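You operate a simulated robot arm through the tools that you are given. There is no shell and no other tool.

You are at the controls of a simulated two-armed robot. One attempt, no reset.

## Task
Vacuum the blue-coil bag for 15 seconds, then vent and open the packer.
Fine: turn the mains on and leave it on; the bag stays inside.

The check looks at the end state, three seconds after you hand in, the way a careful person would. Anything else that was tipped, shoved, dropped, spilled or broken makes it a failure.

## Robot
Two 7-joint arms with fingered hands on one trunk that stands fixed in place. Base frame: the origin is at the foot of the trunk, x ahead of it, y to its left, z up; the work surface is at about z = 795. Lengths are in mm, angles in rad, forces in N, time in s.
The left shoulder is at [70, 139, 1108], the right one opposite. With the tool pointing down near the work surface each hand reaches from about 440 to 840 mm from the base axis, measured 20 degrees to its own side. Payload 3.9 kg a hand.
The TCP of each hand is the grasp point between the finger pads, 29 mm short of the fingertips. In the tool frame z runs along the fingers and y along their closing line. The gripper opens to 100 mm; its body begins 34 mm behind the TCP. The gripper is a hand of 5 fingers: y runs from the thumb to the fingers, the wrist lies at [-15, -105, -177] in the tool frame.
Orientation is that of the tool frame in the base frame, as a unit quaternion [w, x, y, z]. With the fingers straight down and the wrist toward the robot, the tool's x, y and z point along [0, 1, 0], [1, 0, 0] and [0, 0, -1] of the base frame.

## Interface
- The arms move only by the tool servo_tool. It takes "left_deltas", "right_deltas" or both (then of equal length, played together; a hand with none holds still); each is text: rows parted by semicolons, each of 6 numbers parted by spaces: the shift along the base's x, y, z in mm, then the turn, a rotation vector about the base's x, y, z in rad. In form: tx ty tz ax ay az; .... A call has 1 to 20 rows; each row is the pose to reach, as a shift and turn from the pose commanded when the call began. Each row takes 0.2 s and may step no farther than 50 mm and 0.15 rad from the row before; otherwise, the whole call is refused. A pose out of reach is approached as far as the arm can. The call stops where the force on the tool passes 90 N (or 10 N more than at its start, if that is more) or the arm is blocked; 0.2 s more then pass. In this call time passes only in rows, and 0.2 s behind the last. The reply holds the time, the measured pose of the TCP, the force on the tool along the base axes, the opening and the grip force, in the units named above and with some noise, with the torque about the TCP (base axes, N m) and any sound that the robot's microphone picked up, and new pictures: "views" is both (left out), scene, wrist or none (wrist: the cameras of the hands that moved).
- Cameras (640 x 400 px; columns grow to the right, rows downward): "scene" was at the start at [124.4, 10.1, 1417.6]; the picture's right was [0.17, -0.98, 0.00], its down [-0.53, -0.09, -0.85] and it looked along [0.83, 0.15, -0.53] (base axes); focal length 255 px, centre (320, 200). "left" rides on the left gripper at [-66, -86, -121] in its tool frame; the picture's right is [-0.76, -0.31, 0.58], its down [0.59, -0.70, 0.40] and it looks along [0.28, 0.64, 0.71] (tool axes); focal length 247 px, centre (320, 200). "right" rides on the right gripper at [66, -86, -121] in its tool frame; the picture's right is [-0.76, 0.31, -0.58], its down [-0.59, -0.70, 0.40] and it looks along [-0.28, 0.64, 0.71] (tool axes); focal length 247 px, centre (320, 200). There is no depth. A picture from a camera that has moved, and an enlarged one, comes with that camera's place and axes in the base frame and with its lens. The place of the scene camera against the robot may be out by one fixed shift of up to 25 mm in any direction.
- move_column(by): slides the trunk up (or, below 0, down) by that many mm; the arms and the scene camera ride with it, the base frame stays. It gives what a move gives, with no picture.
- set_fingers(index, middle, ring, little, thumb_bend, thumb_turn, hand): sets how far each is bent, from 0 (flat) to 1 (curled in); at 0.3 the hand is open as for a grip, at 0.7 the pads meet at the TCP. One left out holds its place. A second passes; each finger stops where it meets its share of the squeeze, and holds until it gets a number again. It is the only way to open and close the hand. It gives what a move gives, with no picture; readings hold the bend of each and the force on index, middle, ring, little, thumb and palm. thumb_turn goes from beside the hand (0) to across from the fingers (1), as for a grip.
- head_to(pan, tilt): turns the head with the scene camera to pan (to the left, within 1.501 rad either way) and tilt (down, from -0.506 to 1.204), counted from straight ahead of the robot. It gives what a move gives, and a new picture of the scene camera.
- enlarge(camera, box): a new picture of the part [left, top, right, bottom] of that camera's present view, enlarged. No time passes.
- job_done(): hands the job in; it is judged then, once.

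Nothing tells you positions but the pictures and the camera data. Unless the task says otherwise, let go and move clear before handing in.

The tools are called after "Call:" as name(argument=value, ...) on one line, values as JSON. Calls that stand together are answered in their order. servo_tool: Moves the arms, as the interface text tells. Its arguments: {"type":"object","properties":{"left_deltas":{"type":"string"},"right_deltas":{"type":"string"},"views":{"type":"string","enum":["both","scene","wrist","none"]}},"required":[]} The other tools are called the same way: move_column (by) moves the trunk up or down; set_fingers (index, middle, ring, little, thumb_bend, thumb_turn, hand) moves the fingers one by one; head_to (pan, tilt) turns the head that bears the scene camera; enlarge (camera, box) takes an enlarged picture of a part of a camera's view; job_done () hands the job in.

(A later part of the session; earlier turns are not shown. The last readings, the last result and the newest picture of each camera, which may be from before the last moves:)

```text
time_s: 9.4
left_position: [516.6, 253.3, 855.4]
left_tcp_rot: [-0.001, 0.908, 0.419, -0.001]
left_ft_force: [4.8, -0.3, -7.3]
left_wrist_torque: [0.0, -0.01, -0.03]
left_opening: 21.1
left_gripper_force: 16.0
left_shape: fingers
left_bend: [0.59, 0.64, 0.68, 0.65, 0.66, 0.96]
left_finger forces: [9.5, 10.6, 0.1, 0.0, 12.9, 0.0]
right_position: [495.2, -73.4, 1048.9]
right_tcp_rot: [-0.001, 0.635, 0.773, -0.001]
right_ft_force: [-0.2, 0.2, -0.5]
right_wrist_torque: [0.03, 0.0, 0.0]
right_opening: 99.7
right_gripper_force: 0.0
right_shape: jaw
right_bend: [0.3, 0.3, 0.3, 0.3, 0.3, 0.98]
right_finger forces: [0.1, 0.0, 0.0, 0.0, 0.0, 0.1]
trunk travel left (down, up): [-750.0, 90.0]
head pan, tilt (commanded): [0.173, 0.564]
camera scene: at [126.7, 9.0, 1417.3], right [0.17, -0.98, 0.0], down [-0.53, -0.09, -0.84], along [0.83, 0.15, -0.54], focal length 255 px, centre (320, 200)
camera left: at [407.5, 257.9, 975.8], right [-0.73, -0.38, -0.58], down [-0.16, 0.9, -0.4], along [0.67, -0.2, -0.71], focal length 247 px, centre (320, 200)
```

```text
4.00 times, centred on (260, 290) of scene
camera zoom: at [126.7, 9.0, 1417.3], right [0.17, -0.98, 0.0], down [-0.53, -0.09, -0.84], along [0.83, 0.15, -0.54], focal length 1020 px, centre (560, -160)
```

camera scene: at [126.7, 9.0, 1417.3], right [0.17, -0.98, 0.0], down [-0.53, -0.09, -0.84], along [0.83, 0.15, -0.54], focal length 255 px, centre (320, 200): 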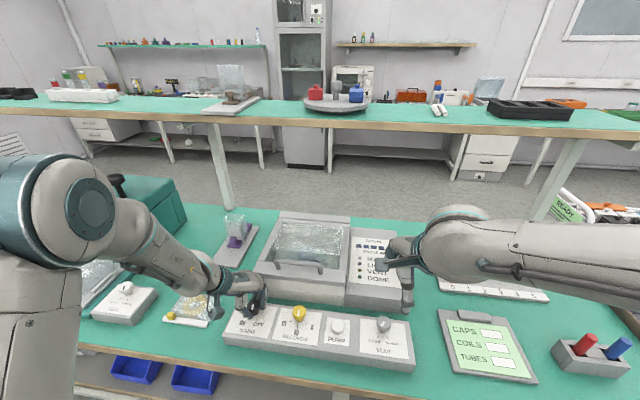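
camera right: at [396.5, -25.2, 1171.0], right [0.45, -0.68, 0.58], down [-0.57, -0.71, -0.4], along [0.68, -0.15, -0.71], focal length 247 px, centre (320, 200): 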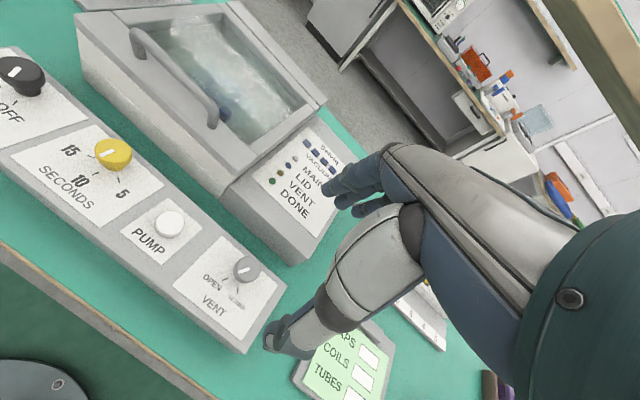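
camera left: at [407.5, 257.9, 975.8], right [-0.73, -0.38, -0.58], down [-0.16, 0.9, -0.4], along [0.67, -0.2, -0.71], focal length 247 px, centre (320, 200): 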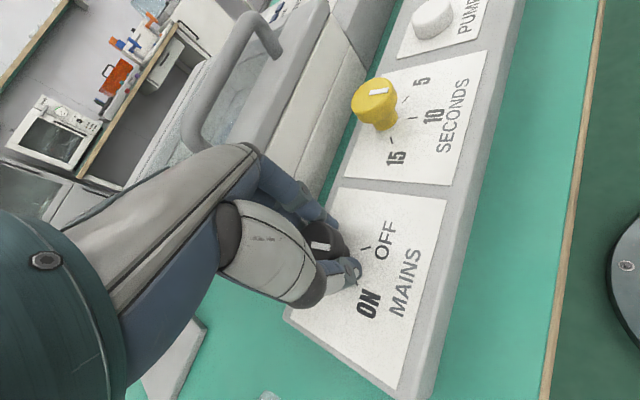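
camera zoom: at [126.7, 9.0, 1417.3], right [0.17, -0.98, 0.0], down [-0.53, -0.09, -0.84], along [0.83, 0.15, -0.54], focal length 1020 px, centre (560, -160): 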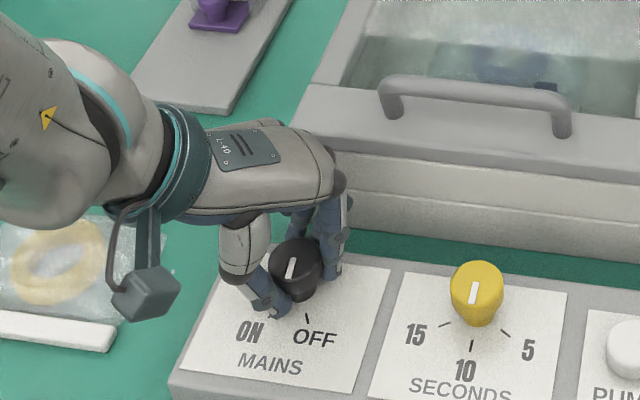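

The knob follows the hand, so I'll complete the turn to ON.

Call:
servo_tool(left_deltas="0 0 0 0 0 -0.1; 0 0 0 0 0 -0.2; 0 0 0 0 0 -0.3; 0 0 0 0 0 -0.4; 0 0 0 0 0 -0.5; 0 0 0 0 0 -0.55", views="both")

Call:
enlarge(camera="right", box=[0, 0, 140, 140])

Call:
enlarge(camera="scene", box=[200, 200, 420, 340])

```text
time_s: 10.8
left_position: [516.7, 252.7, 855.6]
left_tcp_rot: [0.0, 0.988, 0.157, -0.001]
left_ft_force: [0.4, -3.5, -10.8]
left_wrist_torque: [-0.01, 0.0, -0.02]
left_opening: 21.4
left_gripper_force: 16.4
left_shape: fingers
left_bend: [0.59, 0.64, 0.68, 0.65, 0.66, 0.95]
left_finger forces: [10.1, 10.1, 0.0, 0.0, 13.4, 0.1]
right_position: [496.0, -73.9, 1049.3]
right_tcp_rot: [0.0, 0.635, 0.772, 0.0]
right_ft_force: [0.5, 0.2, 0.1]
right_wrist_torque: [0.01, 0.01, 0.03]
right_opening: 99.8
right_gripper_force: 0.0
right_shape: jaw
right_bend: [0.3, 0.3, 0.3, 0.3, 0.3, 0.98]
right_finger forces: [0.0, 0.0, 0.0, 0.1, 0.0, 0.0]
trunk travel left (down, up): [-750.0, 90.0]
head pan, tilt (commanded): [0.173, 0.564]
camera scene: at [126.0, 10.3, 1417.3], right [0.17, -0.98, 0.0], down [-0.53, -0.09, -0.84], along [0.83, 0.15, -0.54], focal length 255 px, centre (320, 200)
camera left: at [426.1, 313.8, 975.9], right [-0.82, 0.06, -0.58], down [0.34, 0.85, -0.4], along [0.47, -0.52, -0.71], focal length 247 px, centre (320, 200)
```

scene: 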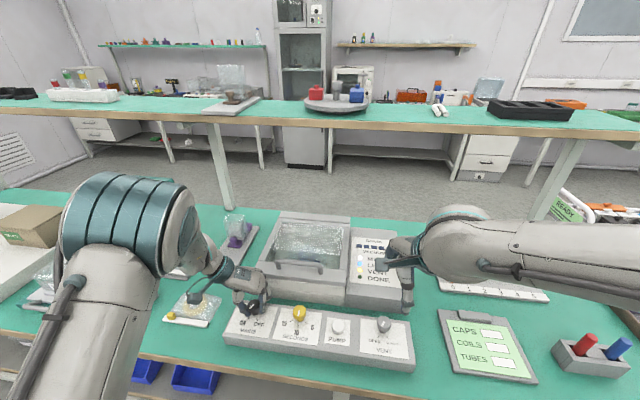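
left: 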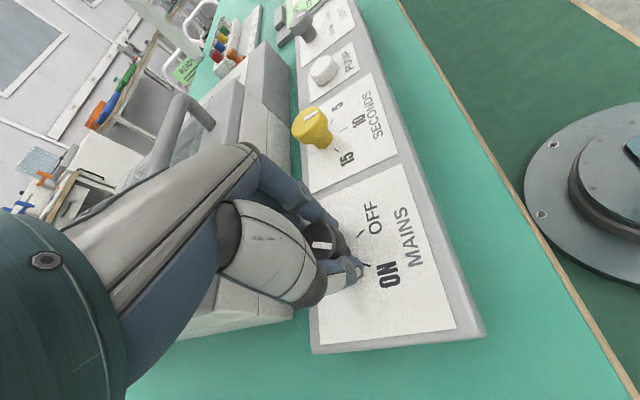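

```text
2.86 times, centred on (70, 70) of right
camera zoom: at [397.8, -26.1, 1170.9], right [0.45, -0.68, 0.58], down [-0.58, -0.71, -0.4], along [0.68, -0.15, -0.71], focal length 706 px, centre (1034, 571)
```

zoom: 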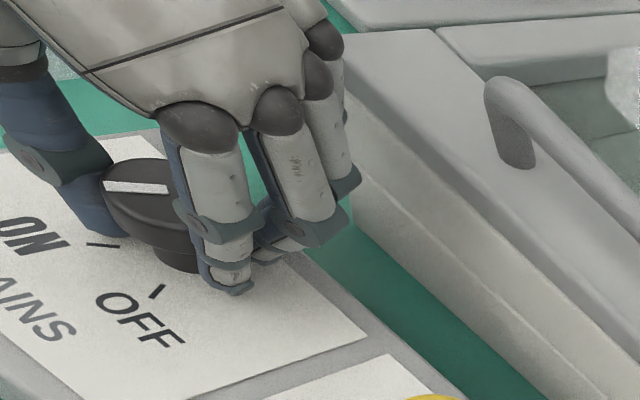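

```text
2.86 times, centred on (310, 270) of scene
camera zoom: at [126.0, 10.3, 1417.3], right [0.17, -0.98, 0.0], down [-0.53, -0.09, -0.84], along [0.83, 0.15, -0.54], focal length 729 px, centre (349, 0)
```

zoom: 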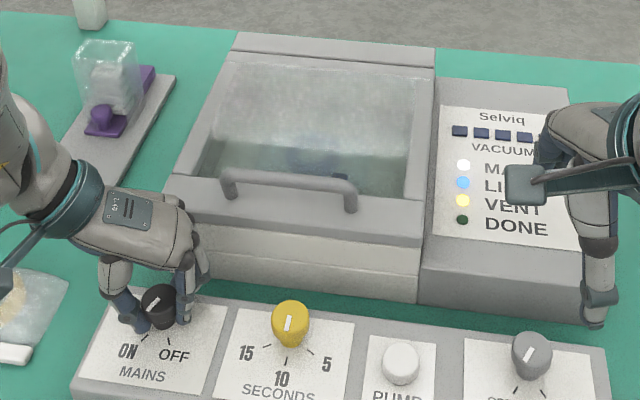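

MAINS, LID and VENT lamps are lit, so mains is on, the lid is closed and the vent is open. I'll release the knob, rise, and go over to the seconds knob with the hand turned back.

Call:
set_fingers(hand="left", index=0.42, middle=0.42, ring=0.42, little=0.42, thumb_bend=0.42)

Call:
servo_tool(left_deltas="0 0 20 0 0 0; 0 0 45 0 0 0.0; 0 -15 75 0 0 0.13; 1 -30 75 0 0 0.26; 1 -45 75 0 0 0.39; 2 -60 75 0 0 0.52; 2 -75 75 0 0 0.65; 3 -90 75 0 0 0.78; 3 -105 75 0 0 0.91; 4 -120 75 0 0 1.04", views="both")

Call:
enlarge(camera="left", box=[220, 140, 480, 380])

Call:
enlarge(camera="scene", box=[200, 200, 420, 340])

Call:
enlarge(camera="right", box=[0, 30, 200, 200])

```text
time_s: 11.8
left_position: [514.5, 254.3, 855.8]
left_tcp_rot: [0.0, 0.987, 0.158, 0.0]
left_ft_force: [0.5, -0.8, -0.2]
left_wrist_torque: [0.01, 0.02, 0.0]
left_opening: 69.5
left_gripper_force: 0.2
left_shape: fingers
left_bend: [0.42, 0.42, 0.42, 0.42, 0.42, 0.97]
left_finger forces: [0.0, 0.0, 0.1, 0.1, 0.0, 0.0]
right_position: [494.4, -74.4, 1049.5]
right_tcp_rot: [0.0, 0.635, 0.773, 0.0]
right_ft_force: [-0.3, 0.5, -0.6]
right_wrist_torque: [-0.01, -0.01, 0.05]
right_opening: 99.9
right_gripper_force: 0.1
right_shape: jaw
right_bend: [0.3, 0.3, 0.3, 0.3, 0.3, 0.98]
right_finger forces: [0.0, 0.0, 0.0, 0.0, 0.1, 0.0]
trunk travel left (down, up): [-750.0, 90.0]
head pan, tilt (commanded): [0.173, 0.564]
```

```text
time_s: 14.0
left_position: [519.3, 137.4, 932.9]
left_tcp_rot: [0.013, 0.77, 0.638, -0.011]
left_ft_force: [0.5, 0.6, -0.2]
left_wrist_torque: [0.02, 0.02, 0.0]
left_opening: 69.6
left_gripper_force: 0.0
left_shape: fingers
left_bend: [0.42, 0.42, 0.42, 0.42, 0.42, 0.98]
left_finger forces: [0.0, 0.1, 0.0, 0.0, 0.1, 0.0]
right_position: [493.0, -74.5, 1050.8]
right_tcp_rot: [0.0, 0.635, 0.773, 0.0]
right_ft_force: [0.3, 0.3, 0.1]
right_wrist_torque: [0.03, -0.05, 0.03]
right_opening: 100.0
right_gripper_force: 0.0
right_shape: jaw
right_bend: [0.3, 0.3, 0.3, 0.3, 0.3, 0.98]
right_finger forces: [0.1, 0.0, 0.0, 0.0, 0.1, 0.0]
trunk travel left (down, up): [-750.0, 90.0]
head pan, tilt (commanded): [0.173, 0.564]
camera scene: at [124.1, 9.3, 1417.6], right [0.17, -0.98, 0.0], down [-0.53, -0.09, -0.85], along [0.83, 0.15, -0.53], focal length 255 px, centre (320, 200)
camera left: at [422.6, 92.7, 1055.4], right [-0.44, -0.71, -0.55], down [-0.58, 0.7, -0.42], along [0.68, 0.14, -0.72], focal length 247 px, centre (320, 200)
```

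scene: 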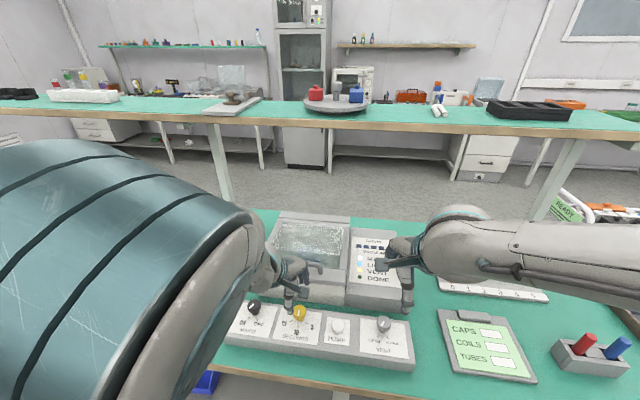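
left: 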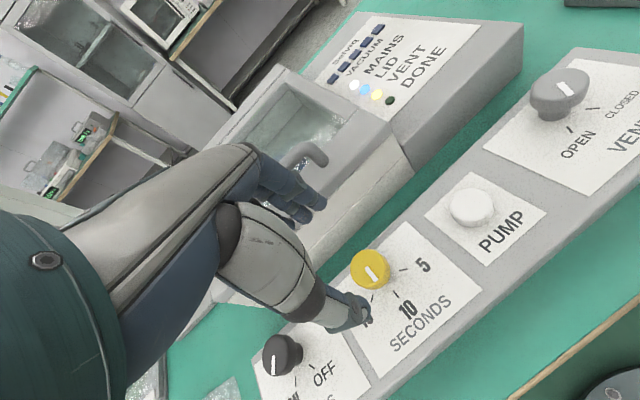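

```text
1.67 times, centred on (350, 260) of left
camera zoom: at [422.6, 92.7, 1055.4], right [-0.44, -0.71, -0.55], down [-0.58, 0.7, -0.42], along [0.68, 0.14, -0.72], focal length 412 px, centre (270, 100)
```

zoom: 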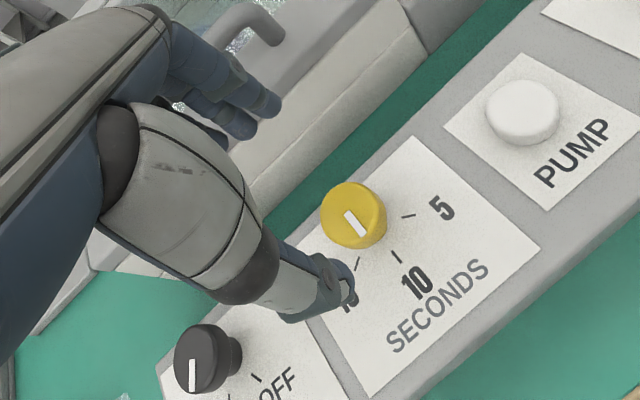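

```text
2.86 times, centred on (310, 270) of scene
camera zoom: at [124.1, 9.3, 1417.6], right [0.17, -0.98, 0.0], down [-0.53, -0.09, -0.85], along [0.83, 0.15, -0.53], focal length 729 px, centre (349, 0)
```

zoom: 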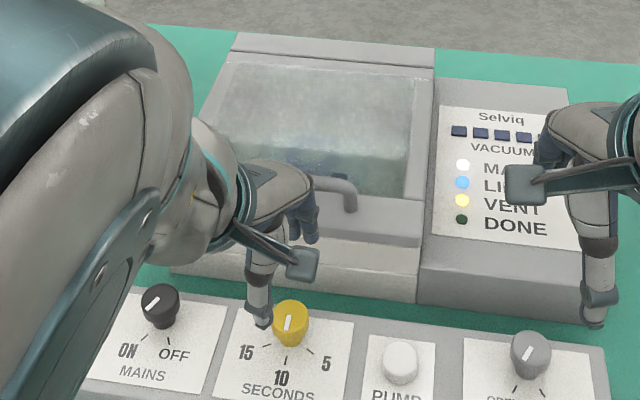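

```text
2.35 times, centred on (100, 115) of right
camera zoom: at [396.2, -27.0, 1171.5], right [0.45, -0.68, 0.58], down [-0.57, -0.71, -0.4], along [0.69, -0.15, -0.71], focal length 581 px, centre (838, 400)
```

zoom: 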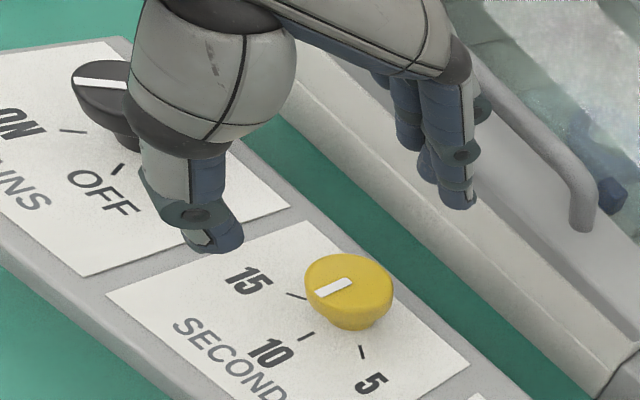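

The mains mark points at ON. The left arm's elbow has swung high and the pose lags a little, so I'll let it settle and check before going lower.

Call:
servo_tool(left_deltas="0 0 0 0 0 0; 0 0 0 0 0 0; 0 0 0 0 0 0", views="scene")

```text
time_s: 14.8
left_position: [520.4, 134.3, 934.9]
left_tcp_rot: [0.015, 0.773, 0.635, -0.01]
left_ft_force: [-0.7, 0.7, -0.5]
left_wrist_torque: [0.02, 0.01, -0.06]
left_opening: 69.5
left_gripper_force: 0.1
left_shape: fingers
left_bend: [0.42, 0.42, 0.42, 0.42, 0.42, 0.98]
left_finger forces: [0.1, 0.0, 0.1, 0.0, 0.0, 0.0]
right_position: [493.9, -74.0, 1050.3]
right_tcp_rot: [0.0, 0.634, 0.773, 0.001]
right_ft_force: [0.3, 0.1, 0.4]
right_wrist_torque: [-0.01, 0.02, -0.03]
right_opening: 99.9
right_gripper_force: 0.1
right_shape: jaw
right_bend: [0.3, 0.3, 0.3, 0.3, 0.3, 0.98]
right_finger forces: [0.0, 0.1, 0.1, 0.0, 0.0, 0.1]
trunk travel left (down, up): [-750.0, 90.0]
head pan, tilt (commanded): [0.173, 0.564]
camera scene: at [124.4, 10.3, 1417.6], right [0.17, -0.98, 0.0], down [-0.53, -0.09, -0.85], along [0.83, 0.15, -0.53], focal length 255 px, centre (320, 200)
```

scene: 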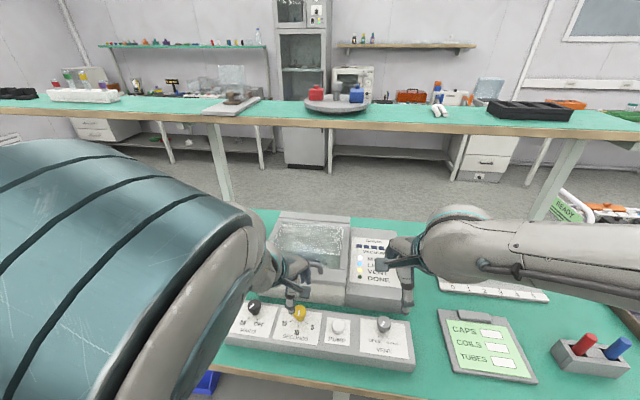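

Call:
servo_tool(left_deltas="-5 20 30 0 0 0.05; -10 45 65 0 0 0.1; -15 75 100 0 0 0.15; -15 105 135 0 0 0.2; -15 135 170 0 0 0.25; -15 165 205 0 0 0.3; -15 195 240 0 0 0.35; -15 220 270 0 0 0.4", views="scene")

```text
time_s: 16.6
left_position: [506.3, 356.1, 1201.6]
left_tcp_rot: [0.008, 0.637, 0.771, -0.005]
left_ft_force: [0.1, -0.2, 0.6]
left_wrist_torque: [0.01, 0.04, -0.02]
left_opening: 69.6
left_gripper_force: 0.1
left_shape: fingers
left_bend: [0.42, 0.42, 0.42, 0.42, 0.42, 0.98]
left_finger forces: [0.1, 0.0, 0.0, 0.0, 0.0, 0.0]
left hand out of reach, approached as far as the arm can: row 3, 4, 5, 6
right_position: [493.7, -73.6, 1049.7]
right_tcp_rot: [0.0, 0.635, 0.772, 0.0]
right_ft_force: [0.6, -1.3, 0.6]
right_wrist_torque: [-0.03, 0.04, 0.0]
right_opening: 99.8
right_gripper_force: 0.1
right_shape: jaw
right_bend: [0.3, 0.3, 0.3, 0.3, 0.3, 0.98]
right_finger forces: [0.0, 0.1, 0.0, 0.0, 0.0, 0.0]
trunk travel left (down, up): [-750.0, 90.0]
head pan, tilt (commanded): [0.173, 0.564]
camera scene: at [125.1, 10.7, 1417.4], right [0.17, -0.98, 0.0], down [-0.53, -0.09, -0.84], along [0.83, 0.15, -0.53], focal length 255 px, centre (320, 200)
```

scene: 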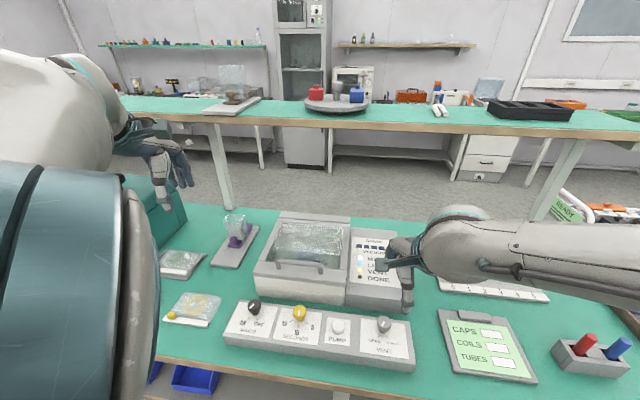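

Call:
servo_tool(left_deltas="0 10 10 0 0 0.12; 0 20 20 0 0 0.24; 0 30 30 0 0 0.36; 0 40 40 0 0 0.48; 0 50 50 0 0 0.6; 0 60 50 0 0 0.72; 0 70 50 0 0 0.84", views="scene")

```text
time_s: 18.2
left_position: [575.7, 398.1, 1270.6]
left_tcp_rot: [0.013, 0.263, 0.965, -0.019]
left_ft_force: [0.2, -0.3, 0.1]
left_wrist_torque: [0.03, 0.04, 0.01]
left_opening: 69.7
left_gripper_force: 0.1
left_shape: fingers
left_bend: [0.42, 0.42, 0.42, 0.42, 0.42, 0.97]
left_finger forces: [0.0, 0.0, 0.0, 0.1, 0.1, 0.0]
left hand out of reach, approached as far as the arm can: row 4, 5, 6, 7
right_position: [496.1, -74.7, 1048.9]
right_tcp_rot: [-0.001, 0.635, 0.773, 0.001]
right_ft_force: [-0.2, -0.2, -0.2]
right_wrist_torque: [0.0, 0.0, 0.01]
right_opening: 99.9
right_gripper_force: 0.1
right_shape: jaw
right_bend: [0.3, 0.3, 0.3, 0.3, 0.3, 0.98]
right_finger forces: [0.0, 0.0, 0.0, 0.0, 0.0, 0.0]
trunk travel left (down, up): [-750.0, 90.0]
head pan, tilt (commanded): [0.173, 0.564]
camera scene: at [128.7, 9.0, 1417.1], right [0.17, -0.98, 0.0], down [-0.53, -0.09, -0.84], along [0.83, 0.15, -0.54], focal length 255 px, centre (320, 200)
```

scene: 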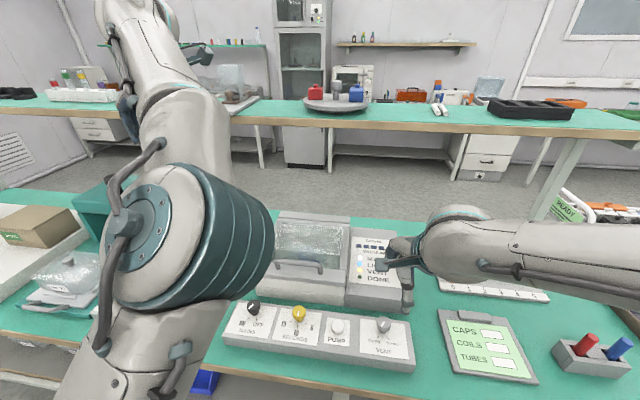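

The left elbow has swung inward and isn't near anything. I'll send the left hand back to its starting pose to unwind the arm.

Call:
servo_tool(left_deltas="0 -5 5 0 0 -0.12; 0 -10 10 0 0 -0.24; 0 -15 12 0 0 -0.36; -5 -20 12 0 0 -0.48; -10 -30 12 0 0 -0.6; -10 -40 12 0 0 -0.72; -10 -44 12 0 0 -0.84", views="scene")

```text
time_s: 19.4
left_position: [585.4, 374.8, 1197.5]
left_tcp_rot: [-0.067, 0.519, 0.85, -0.057]
left_ft_force: [0.1, -0.4, -0.3]
left_wrist_torque: [0.02, 0.0, 0.03]
left_opening: 69.8
left_gripper_force: 0.0
left_shape: fingers
left_bend: [0.42, 0.42, 0.42, 0.42, 0.42, 0.98]
left_finger forces: [0.0, 0.0, 0.1, 0.0, 0.1, 0.0]
right_position: [493.7, -73.1, 1050.1]
right_tcp_rot: [0.001, 0.634, 0.773, 0.001]
right_ft_force: [0.1, 0.2, 0.2]
right_wrist_torque: [-0.03, 0.02, -0.04]
right_opening: 99.8
right_gripper_force: 0.1
right_shape: jaw
right_bend: [0.3, 0.3, 0.3, 0.3, 0.3, 0.98]
right_finger forces: [0.0, 0.1, 0.0, 0.1, 0.0, 0.0]
trunk travel left (down, up): [-750.0, 90.0]
head pan, tilt (commanded): [0.173, 0.564]
stopped in row 6 (left hand): the arm was blocked; the commanded pose is now the measured one
camera scene: at [124.8, 10.4, 1417.5], right [0.17, -0.98, 0.0], down [-0.53, -0.09, -0.85], along [0.83, 0.15, -0.53], focal length 255 px, centre (320, 200)
```

scene: 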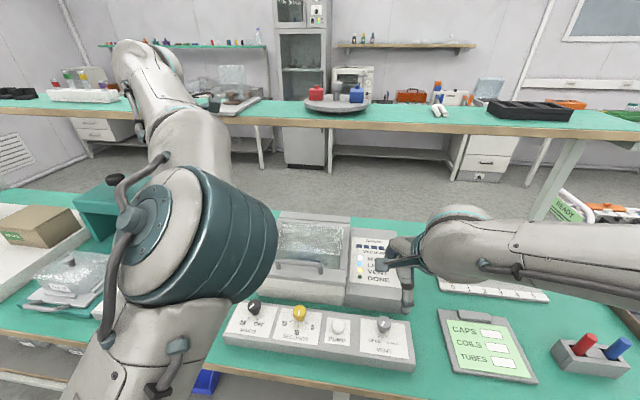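

Call:
servo_tool(left_deltas="-10 -5 -15 0.014 -0.087 0; -20 -10 -30 0.028 -0.174 0; -30 -20 -60 0.028 -0.174 0; -40 -30 -90 0.028 -0.174 0", views="scene")

```text
time_s: 20.4
left_position: [542.9, 349.4, 1102.2]
left_tcp_rot: [0.005, 0.515, 0.857, -0.007]
left_ft_force: [-0.3, 0.5, 0.2]
left_wrist_torque: [0.0, -0.01, 0.03]
left_opening: 70.0
left_gripper_force: 0.0
left_shape: fingers
left_bend: [0.42, 0.42, 0.42, 0.42, 0.42, 0.98]
left_finger forces: [0.0, 0.0, 0.1, 0.0, 0.1, 0.1]
right_position: [493.4, -74.7, 1050.1]
right_tcp_rot: [0.001, 0.635, 0.773, 0.0]
right_ft_force: [-0.3, 0.6, 0.3]
right_wrist_torque: [0.03, 0.0, -0.01]
right_opening: 99.7
right_gripper_force: 0.0
right_shape: jaw
right_bend: [0.3, 0.3, 0.3, 0.3, 0.3, 0.98]
right_finger forces: [0.0, 0.1, 0.0, 0.0, 0.0, 0.0]
trunk travel left (down, up): [-750.0, 90.0]
head pan, tilt (commanded): [0.173, 0.564]
camera scene: at [123.5, 10.3, 1417.7], right [0.17, -0.98, 0.0], down [-0.53, -0.09, -0.85], along [0.83, 0.15, -0.53], focal length 255 px, centre (320, 200)
```

scene: 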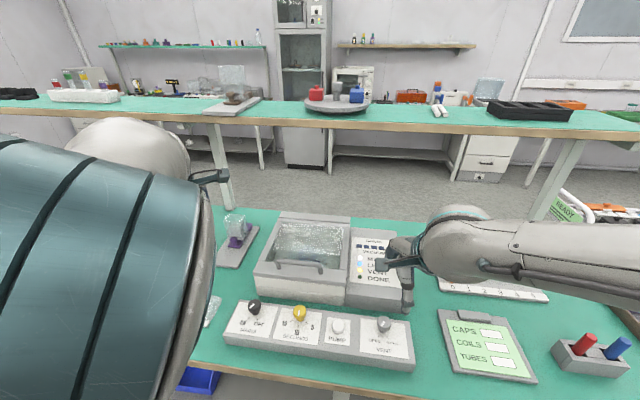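

Call:
servo_tool(left_deltas="-3 -4 -5 0 0 -0.13; -6 -8 -10 0 0 -0.26; -9 -12 -15 0 0 -0.39; -12 -16 -20 0 0 -0.52; -15 -20 -25 0 0 -0.65; -18 -25 -30 0 0 -0.78; -20 -30 -35 0 0 -0.91; -22 -35 -40 0 0 -1.04; -24 -40 -45 0 0 -1.17; -26 -45 -50 0 0 -1.3; -28 -50 -55 0 0 -1.43; -30 -55 -57 0 0 -1.56; -30 -55 -57 0 0 -1.7", views="scene")

```text
time_s: 23.2
left_position: [516.2, 286.5, 1049.9]
left_tcp_rot: [0.002, 0.986, 0.169, 0.003]
left_ft_force: [0.8, -1.1, 0.8]
left_wrist_torque: [0.02, 0.03, 0.01]
left_opening: 69.8
left_gripper_force: 0.0
left_shape: fingers
left_bend: [0.42, 0.42, 0.42, 0.42, 0.42, 0.98]
left_finger forces: [0.0, 0.1, 0.1, 0.0, 0.1, 0.1]
right_position: [494.1, -72.6, 1049.3]
right_tcp_rot: [0.001, 0.635, 0.773, 0.001]
right_ft_force: [-0.5, 0.4, 0.0]
right_wrist_torque: [0.01, 0.01, 0.05]
right_opening: 99.8
right_gripper_force: 0.1
right_shape: jaw
right_bend: [0.3, 0.3, 0.3, 0.3, 0.3, 0.98]
right_finger forces: [0.1, 0.1, 0.0, 0.0, 0.0, 0.1]
trunk travel left (down, up): [-750.0, 90.0]
head pan, tilt (commanded): [0.173, 0.564]
camera scene: at [125.0, 10.7, 1417.5], right [0.17, -0.98, 0.0], down [-0.53, -0.09, -0.84], along [0.83, 0.15, -0.53], focal length 255 px, centre (320, 200)
```

scene: 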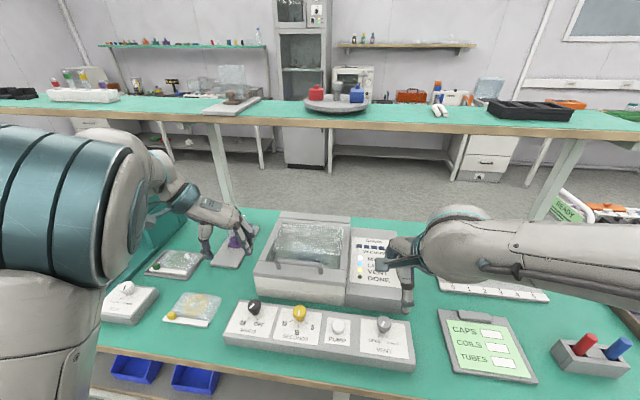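

Call:
servo_tool(left_deltas="0 0 0 0 0 0.13; 0 0 0 0 0 0.26; 0 0 0 0 0 0.39; 0 0 0 0 0 0.52; 0 0 0 0 0 0.65; 0 0 0 0 0 0.78; 0 0 0 0 0 0.9", views="scene")

```text
time_s: 24.8
left_position: [511.8, 293.4, 1047.2]
left_tcp_rot: [0.011, 0.806, 0.591, -0.007]
left_ft_force: [0.0, -0.6, -0.3]
left_wrist_torque: [0.01, 0.0, 0.0]
left_opening: 69.7
left_gripper_force: 0.1
left_shape: fingers
left_bend: [0.42, 0.42, 0.42, 0.42, 0.42, 0.98]
left_finger forces: [0.0, 0.0, 0.0, 0.0, 0.0, 0.0]
right_position: [493.0, -74.2, 1050.0]
right_tcp_rot: [0.0, 0.635, 0.773, 0.001]
right_ft_force: [0.1, -0.3, -0.2]
right_wrist_torque: [0.03, -0.01, -0.01]
right_opening: 99.6
right_gripper_force: 0.0
right_shape: jaw
right_bend: [0.3, 0.3, 0.3, 0.3, 0.3, 0.98]
right_finger forces: [0.1, 0.1, 0.0, 0.0, 0.0, 0.0]
trunk travel left (down, up): [-750.0, 90.0]
head pan, tilt (commanded): [0.173, 0.564]
camera scene: at [123.9, 10.1, 1417.6], right [0.17, -0.98, 0.0], down [-0.53, -0.09, -0.85], along [0.83, 0.15, -0.53], focal length 255 px, centre (320, 200)
```

scene: 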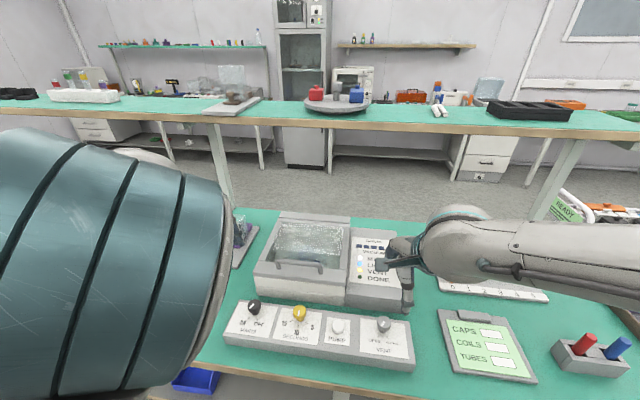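

The left arm works well with the elbow up as long as the hand is yawed clockwise (around -0.5 to -1.3). I'll use that range for the seconds knob and go above it at yaw about -0.5.

Call:
servo_tool(left_deltas="0 -10 -10 0 0 -0.12; 0 -35 -30 0 0 -0.17; 1 -65 -50 0 0 -0.17; 2 -95 -70 0 0 -0.17; 3 -125 -90 0 0 -0.17; 4 -157 -112 0 0 -0.17; 4 -157 -112 0 0 -0.17", views="both")

Call:
enlarge(camera="left", box=[220, 140, 480, 380])

```text
time_s: 26.4
left_position: [521.3, 135.2, 941.2]
left_tcp_rot: [0.02, 0.853, 0.522, -0.007]
left_ft_force: [-0.3, -0.2, 0.1]
left_wrist_torque: [0.0, -0.02, 0.03]
left_opening: 69.9
left_gripper_force: 0.0
left_shape: fingers
left_bend: [0.42, 0.42, 0.42, 0.42, 0.42, 0.98]
left_finger forces: [0.0, 0.0, 0.0, 0.0, 0.0, 0.0]
right_position: [493.4, -72.8, 1050.3]
right_tcp_rot: [0.001, 0.634, 0.773, 0.0]
right_ft_force: [-0.8, -0.2, 0.2]
right_wrist_torque: [0.01, 0.0, 0.02]
right_opening: 99.9
right_gripper_force: 0.0
right_shape: jaw
right_bend: [0.3, 0.3, 0.3, 0.3, 0.3, 0.98]
right_finger forces: [0.1, 0.1, 0.0, 0.0, 0.0, 0.0]
trunk travel left (down, up): [-750.0, 90.0]
head pan, tilt (commanded): [0.173, 0.564]
camera scene: at [124.1, 10.7, 1417.6], right [0.17, -0.98, 0.0], down [-0.53, -0.09, -0.85], along [0.83, 0.15, -0.53], focal length 255 px, centre (320, 200)
camera left: at [413.5, 119.7, 1061.9], right [-0.61, -0.56, -0.56], down [-0.36, 0.83, -0.43], along [0.71, -0.07, -0.71], focal length 247 px, centre (320, 200)
```

scene: 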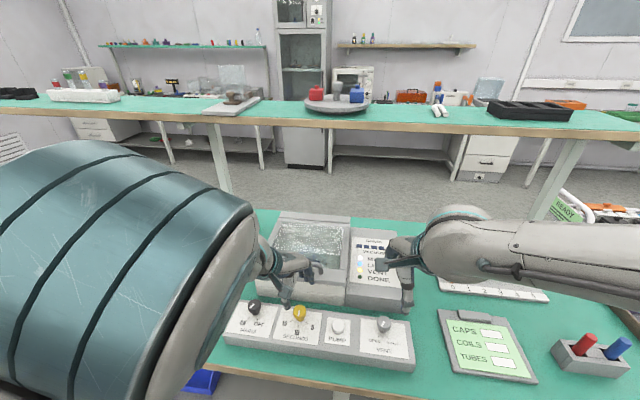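
left: 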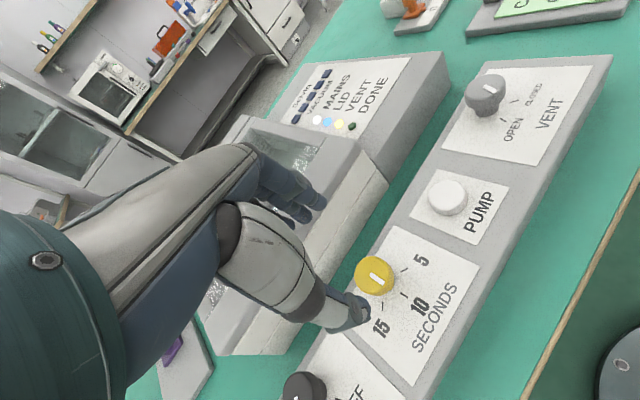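

```text
1.67 times, centred on (350, 260) of left
camera zoom: at [413.5, 119.7, 1061.9], right [-0.61, -0.56, -0.56], down [-0.36, 0.83, -0.43], along [0.71, -0.07, -0.71], focal length 412 px, centre (270, 100)
```

zoom: 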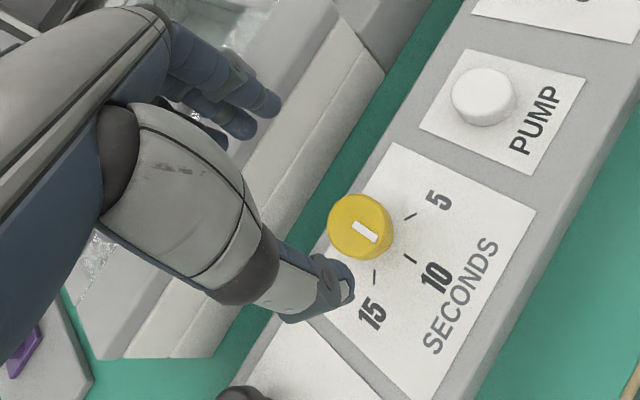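

Call:
servo_tool(left_deltas="0 0 0 0 0 -0.12; 0 0 0 0 0 -0.24; 0 0 0 0 0 -0.3; 0 0 0 0 0 -0.3", views="scene")

```text
time_s: 27.4
left_position: [519.2, 129.7, 938.6]
left_tcp_rot: [0.001, 0.927, 0.376, 0.003]
left_ft_force: [1.5, -0.4, -0.4]
left_wrist_torque: [-0.04, 0.01, -0.02]
left_opening: 69.6
left_gripper_force: 0.1
left_shape: fingers
left_bend: [0.42, 0.42, 0.42, 0.42, 0.42, 0.98]
left_finger forces: [0.1, 0.0, 0.0, 0.0, 0.0, 0.1]
right_position: [493.0, -74.3, 1049.3]
right_tcp_rot: [0.001, 0.635, 0.772, 0.001]
right_ft_force: [-0.7, -1.0, -0.3]
right_wrist_torque: [0.03, -0.03, -0.01]
right_opening: 99.7
right_gripper_force: 0.1
right_shape: jaw
right_bend: [0.3, 0.3, 0.3, 0.3, 0.3, 0.98]
right_finger forces: [0.0, 0.1, 0.0, 0.0, 0.1, 0.1]
trunk travel left (down, up): [-750.0, 90.0]
head pan, tilt (commanded): [0.173, 0.564]
camera scene: at [124.4, 10.2, 1417.6], right [0.17, -0.98, 0.0], down [-0.53, -0.09, -0.85], along [0.83, 0.15, -0.53], focal length 255 px, centre (320, 200)
```

scene: 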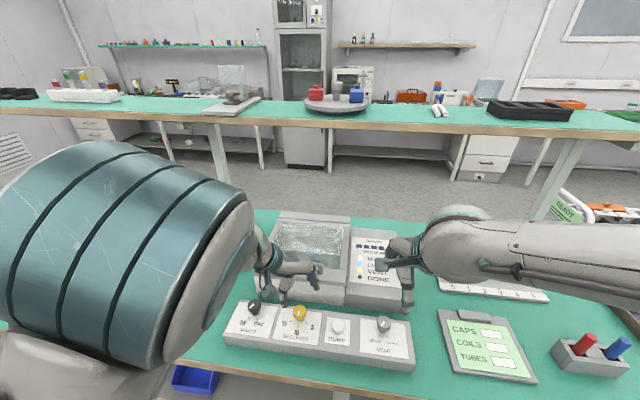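

At yaw -0.8 the pose tracks well. I'll test in the air that the arm can turn another -1.05 rad from here.

Call:
servo_tool(left_deltas="0 0 0 0 0 -0.13; 0 0 0 0 0 -0.26; 0 0 0 0 0 -0.39; 0 0 0 0 0 -0.52; 0 0 0 0 0 -0.65; 0 0 0 0 0 -0.78; 0 0 0 0 0 -0.91; 0 0 0 0 0 -1.05", views="both")

```text
time_s: 29.2
left_position: [519.3, 129.7, 939.3]
left_tcp_rot: [0.003, 0.99, -0.139, 0.002]
left_ft_force: [-0.6, 0.4, 0.0]
left_wrist_torque: [0.0, -0.02, 0.03]
left_opening: 69.6
left_gripper_force: 0.0
left_shape: fingers
left_bend: [0.42, 0.42, 0.42, 0.42, 0.42, 0.98]
left_finger forces: [0.1, 0.0, 0.0, 0.1, 0.0, 0.0]
right_position: [494.6, -73.5, 1049.7]
right_tcp_rot: [0.0, 0.635, 0.772, 0.0]
right_ft_force: [0.6, -0.8, 0.2]
right_wrist_torque: [0.01, 0.03, 0.02]
right_opening: 99.5
right_gripper_force: 0.0
right_shape: jaw
right_bend: [0.3, 0.3, 0.3, 0.3, 0.3, 0.98]
right_finger forces: [0.0, 0.1, 0.0, 0.1, 0.1, 0.0]
trunk travel left (down, up): [-750.0, 90.0]
head pan, tilt (commanded): [0.173, 0.564]
camera scene: at [124.9, 10.1, 1417.5], right [0.17, -0.98, 0.0], down [-0.53, -0.09, -0.85], along [0.83, 0.15, -0.53], focal length 255 px, centre (320, 200)
camera left: at [478.9, 230.4, 1058.3], right [-0.64, 0.5, -0.58], down [0.76, 0.51, -0.4], along [0.1, -0.7, -0.71], focal length 247 px, centre (320, 200)
```

scene: 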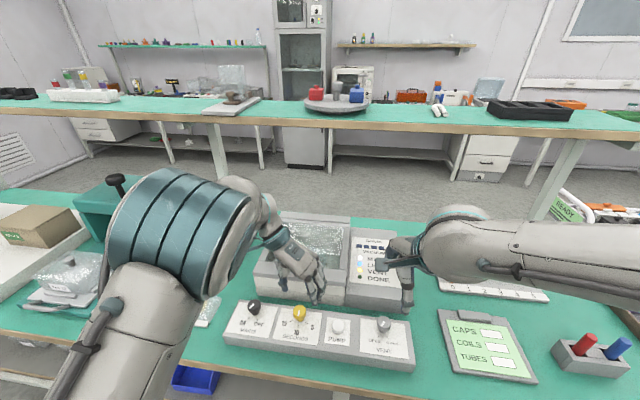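
left: 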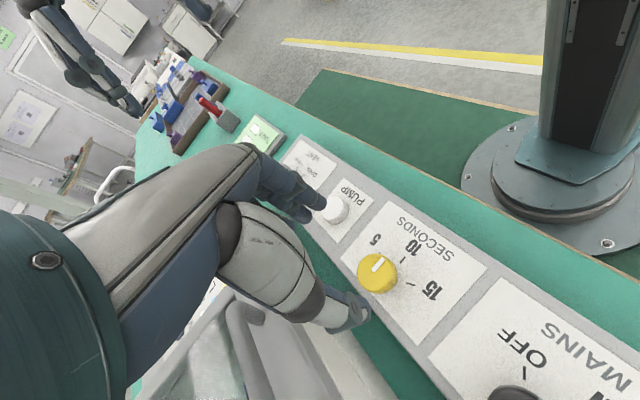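

The full turn is reachable with good tracking. I'll enlarge the view to fix the seconds knob's position from this other side.

Call:
enlarge(camera="left", box=[300, 180, 500, 340])

Call:
enlarge(camera="scene", box=[220, 240, 420, 380])

```text
2.50 times, centred on (400, 260) of left
camera zoom: at [478.9, 230.4, 1058.3], right [-0.64, 0.5, -0.58], down [0.76, 0.51, -0.4], along [0.1, -0.7, -0.71], focal length 617 px, centre (120, 50)
```

zoom: 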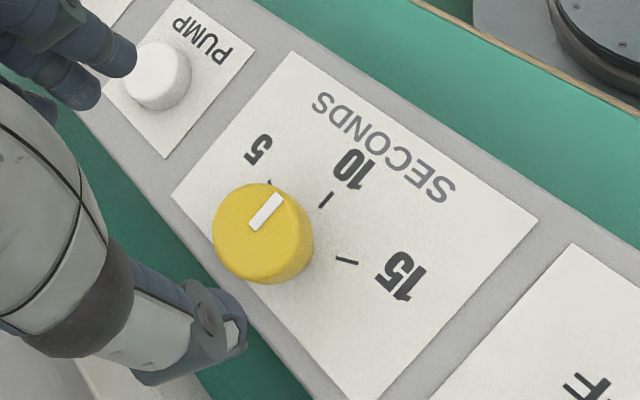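

```text
2.86 times, centred on (320, 310) of scene
camera zoom: at [124.9, 10.1, 1417.5], right [0.17, -0.98, 0.0], down [-0.53, -0.09, -0.85], along [0.83, 0.15, -0.53], focal length 729 px, centre (320, -114)
```

zoom: 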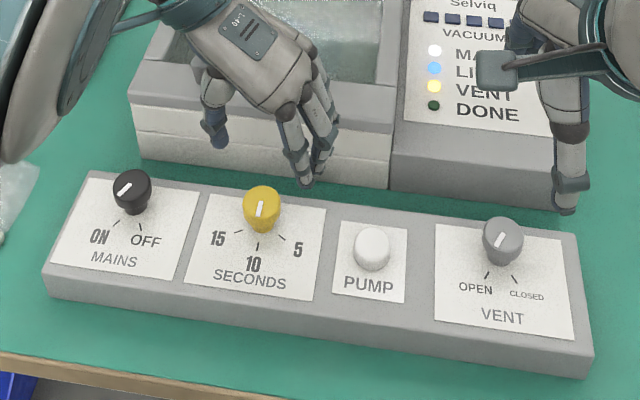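

Call:
servo_tool(left_deltas="0 0 0 0 0 0.13; 0 0 0 0 0 0.26; 0 0 0 0 0 0.39; 0 0 0 0 0 0.52; 0 0 0 0 0 0.65; 0 0 0 0 0 0.78; -1 2 -20 0 0 0.91; -2 3.5 -50 0 0 1.05; -2 3.5 -50 0 0 1.05", views="wrist")

Call:
enlarge(camera="left", box=[220, 140, 480, 380])

Call:
enlarge(camera="right", box=[0, 30, 200, 200])

Call:
enlarge(camera="scene", box=[220, 220, 420, 360])

```text
time_s: 31.2
left_position: [521.3, 138.9, 895.2]
left_tcp_rot: [0.03, 0.918, 0.396, -0.007]
left_ft_force: [-1.0, 1.1, 0.3]
left_wrist_torque: [0.01, -0.02, -0.02]
left_opening: 69.8
left_gripper_force: 0.1
left_shape: fingers
left_bend: [0.42, 0.42, 0.42, 0.42, 0.42, 0.98]
left_finger forces: [0.1, 0.0, 0.0, 0.0, 0.0, 0.0]
right_position: [493.1, -73.0, 1050.9]
right_tcp_rot: [0.0, 0.635, 0.772, 0.001]
right_ft_force: [0.8, 0.0, -0.6]
right_wrist_torque: [-0.04, 0.0, 0.0]
right_opening: 99.6
right_gripper_force: 0.0
right_shape: jaw
right_bend: [0.3, 0.3, 0.3, 0.3, 0.3, 0.98]
right_finger forces: [0.0, 0.1, 0.0, 0.1, 0.0, 0.1]
trunk travel left (down, up): [-750.0, 90.0]
head pan, tilt (commanded): [0.173, 0.564]
camera left: at [411.6, 155.9, 1013.4], right [-0.74, -0.37, -0.56], down [-0.1, 0.89, -0.45], along [0.67, -0.28, -0.69], focal length 247 px, centre (320, 200)
```

left: 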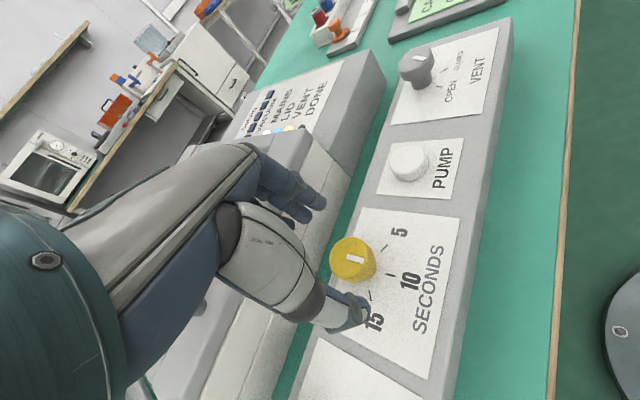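

```text
1.67 times, centred on (350, 260) of left
camera zoom: at [411.6, 155.9, 1013.4], right [-0.74, -0.37, -0.56], down [-0.1, 0.89, -0.45], along [0.67, -0.28, -0.69], focal length 412 px, centre (270, 100)
```

zoom: 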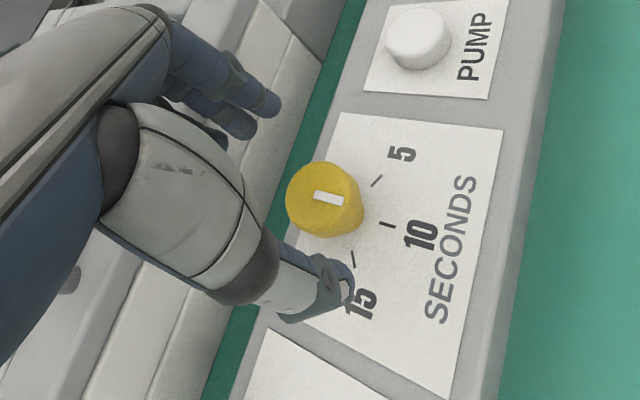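

```text
2.35 times, centred on (100, 115) of right
camera zoom: at [396.3, -26.1, 1171.5], right [0.45, -0.68, 0.58], down [-0.57, -0.71, -0.4], along [0.69, -0.15, -0.71], focal length 581 px, centre (838, 400)
```

zoom: 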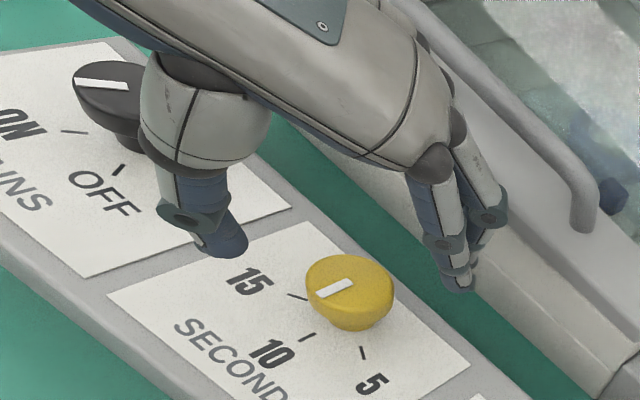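

```text
2.86 times, centred on (320, 290) of scene
camera zoom: at [124.2, 10.3, 1417.6], right [0.17, -0.98, 0.0], down [-0.53, -0.09, -0.85], along [0.83, 0.15, -0.53], focal length 729 px, centre (320, -57)
```

zoom: 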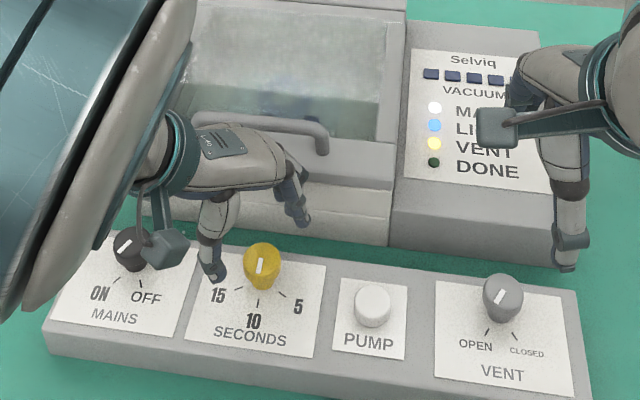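

The left arm hits a joint limit low down in this elbow-up posture. Lowering the trunk by 120 mm will put the shoulders in a better place, so I'll raise both hands first and then lower it.

Call:
servo_tool(left_deltas="0 0 40 0 0 0; 0 0 80 0 0 -0.05; 0 0 120 0 0 -0.1; 0 0 140 0 0 -0.1", right_deltas="0 -10 40 0 0 0; 0 -20 80 0 0 0; 0 -30 120 0 0 0; 0 -40 140 0 0 0", views="none")

Call:
move_column(by=-120)

Call:
servo_tool(left_deltas="0 0 0 0 0 0", views="both")

```text
time_s: 32.2
left_position: [516.8, 139.2, 1030.5]
left_tcp_rot: [0.014, 0.941, 0.338, -0.003]
left_ft_force: [0.2, -0.2, -0.3]
left_wrist_torque: [0.0, -0.02, 0.02]
left_opening: 69.9
left_gripper_force: 0.1
left_shape: fingers
left_bend: [0.42, 0.42, 0.42, 0.42, 0.42, 0.98]
left_finger forces: [0.0, 0.1, 0.1, 0.0, 0.1, 0.0]
right_position: [493.5, -115.2, 1190.6]
right_tcp_rot: [0.0, 0.635, 0.773, 0.001]
right_ft_force: [-0.1, -0.8, 0.5]
right_wrist_torque: [0.01, -0.03, 0.0]
right_opening: 99.7
right_gripper_force: 0.1
right_shape: jaw
right_bend: [0.3, 0.3, 0.3, 0.3, 0.3, 0.98]
right_finger forces: [0.0, 0.0, 0.0, 0.0, 0.0, 0.0]
trunk travel left (down, up): [-750.0, 90.0]
head pan, tilt (commanded): [0.173, 0.564]
```

```text
time_s: 33.7
left_position: [518.1, 134.0, 913.6]
left_tcp_rot: [0.017, 0.942, 0.335, -0.001]
left_ft_force: [-0.2, 0.7, 0.3]
left_wrist_torque: [0.01, 0.02, 0.01]
left_opening: 69.9
left_gripper_force: 0.0
left_shape: fingers
left_bend: [0.42, 0.42, 0.42, 0.42, 0.42, 0.98]
left_finger forces: [0.0, 0.1, 0.0, 0.1, 0.0, 0.0]
right_position: [494.0, -114.5, 1071.0]
right_tcp_rot: [0.001, 0.634, 0.773, 0.001]
right_ft_force: [-0.3, -0.4, -0.3]
right_wrist_torque: [-0.02, -0.01, 0.03]
right_opening: 100.0
right_gripper_force: 0.1
right_shape: jaw
right_bend: [0.3, 0.3, 0.3, 0.3, 0.3, 0.98]
right_finger forces: [0.1, 0.0, 0.0, 0.0, 0.1, 0.0]
trunk travel left (down, up): [-630.0, 210.0]
head pan, tilt (commanded): [0.173, 0.564]
```

```text
time_s: 34.1
left_position: [518.7, 134.1, 914.3]
left_tcp_rot: [0.016, 0.942, 0.334, -0.002]
left_ft_force: [0.5, 0.0, 0.2]
left_wrist_torque: [0.0, -0.03, -0.03]
left_opening: 69.8
left_gripper_force: 0.0
left_shape: fingers
left_bend: [0.42, 0.42, 0.42, 0.42, 0.42, 0.98]
left_finger forces: [0.0, 0.1, 0.1, 0.0, 0.1, 0.1]
right_position: [495.0, -113.3, 1070.1]
right_tcp_rot: [0.001, 0.635, 0.773, 0.001]
right_ft_force: [-1.2, 0.0, 0.5]
right_wrist_torque: [-0.01, -0.02, 0.04]
right_opening: 99.8
right_gripper_force: 0.2
right_shape: jaw
right_bend: [0.3, 0.3, 0.3, 0.3, 0.3, 0.98]
right_finger forces: [0.0, 0.0, 0.1, 0.0, 0.0, 0.1]
trunk travel left (down, up): [-630.0, 210.0]
head pan, tilt (commanded): [0.173, 0.564]
camera scene: at [124.4, 10.1, 1297.6], right [0.17, -0.98, 0.0], down [-0.53, -0.09, -0.85], along [0.83, 0.15, -0.53], focal length 255 px, centre (320, 200)
camera left: at [411.3, 163.3, 1031.7], right [-0.78, -0.26, -0.58], down [0.02, 0.9, -0.43], along [0.63, -0.34, -0.7], focal length 247 px, centre (320, 200)
```

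scene: 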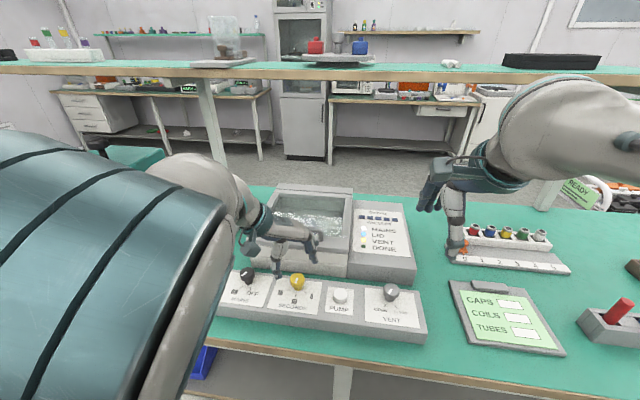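
left: 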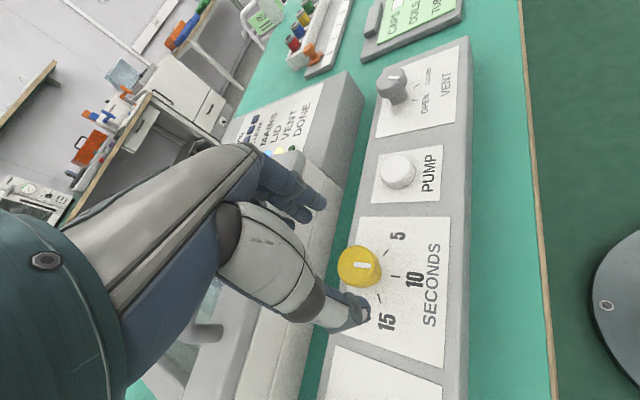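

Call:
servo_tool(left_deltas="0 0 -10 0 0 -0.06; 0 0 -25 0 0 -0.12; 0 0 -25 0 0 -0.12", views="wrist")

Call:
enlarge(camera="left", box=[220, 140, 480, 380])

Call:
enlarge(camera="scene", box=[220, 200, 420, 340])

```text
time_s: 34.9
left_position: [518.6, 134.2, 888.2]
left_tcp_rot: [0.008, 0.961, 0.276, 0.004]
left_ft_force: [0.8, -0.2, -0.6]
left_wrist_torque: [-0.03, 0.0, 0.0]
left_opening: 69.8
left_gripper_force: 0.1
left_shape: fingers
left_bend: [0.42, 0.42, 0.42, 0.42, 0.42, 0.98]
left_finger forces: [0.0, 0.0, 0.1, 0.0, 0.1, 0.0]
right_position: [494.5, -114.7, 1070.4]
right_tcp_rot: [0.0, 0.635, 0.772, 0.001]
right_ft_force: [0.1, 1.1, 0.2]
right_wrist_torque: [0.0, 0.03, 0.01]
right_opening: 99.8
right_gripper_force: 0.1
right_shape: jaw
right_bend: [0.3, 0.3, 0.3, 0.3, 0.3, 0.98]
right_finger forces: [0.1, 0.0, 0.1, 0.1, 0.1, 0.0]
trunk travel left (down, up): [-630.0, 210.0]
head pan, tilt (commanded): [0.173, 0.564]
camera left: at [414.9, 173.8, 1007.0], right [-0.8, -0.15, -0.59], down [0.13, 0.9, -0.41], along [0.59, -0.4, -0.7], focal length 247 px, centre (320, 200)
```

left: 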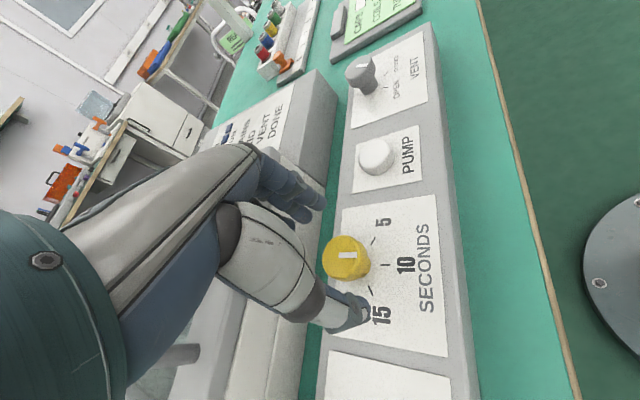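

```text
1.67 times, centred on (350, 260) of left
camera zoom: at [414.9, 173.8, 1007.0], right [-0.8, -0.15, -0.59], down [0.13, 0.9, -0.41], along [0.59, -0.4, -0.7], focal length 412 px, centre (270, 100)
```

zoom: 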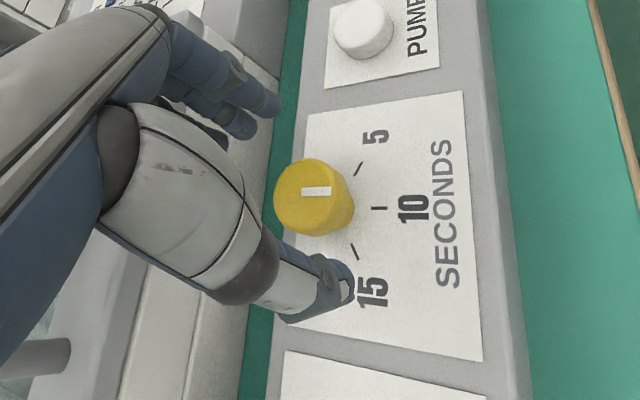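

```text
2.86 times, centred on (320, 270) of scene
camera zoom: at [123.9, 9.9, 1297.6], right [0.17, -0.98, 0.0], down [-0.53, -0.09, -0.85], along [0.83, 0.15, -0.53], focal length 729 px, centre (320, 0)
```

zoom: 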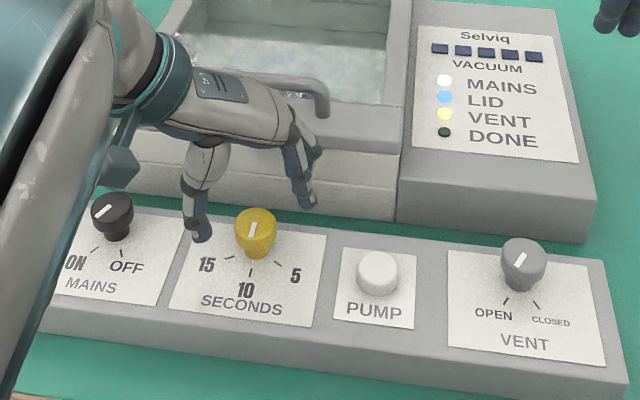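

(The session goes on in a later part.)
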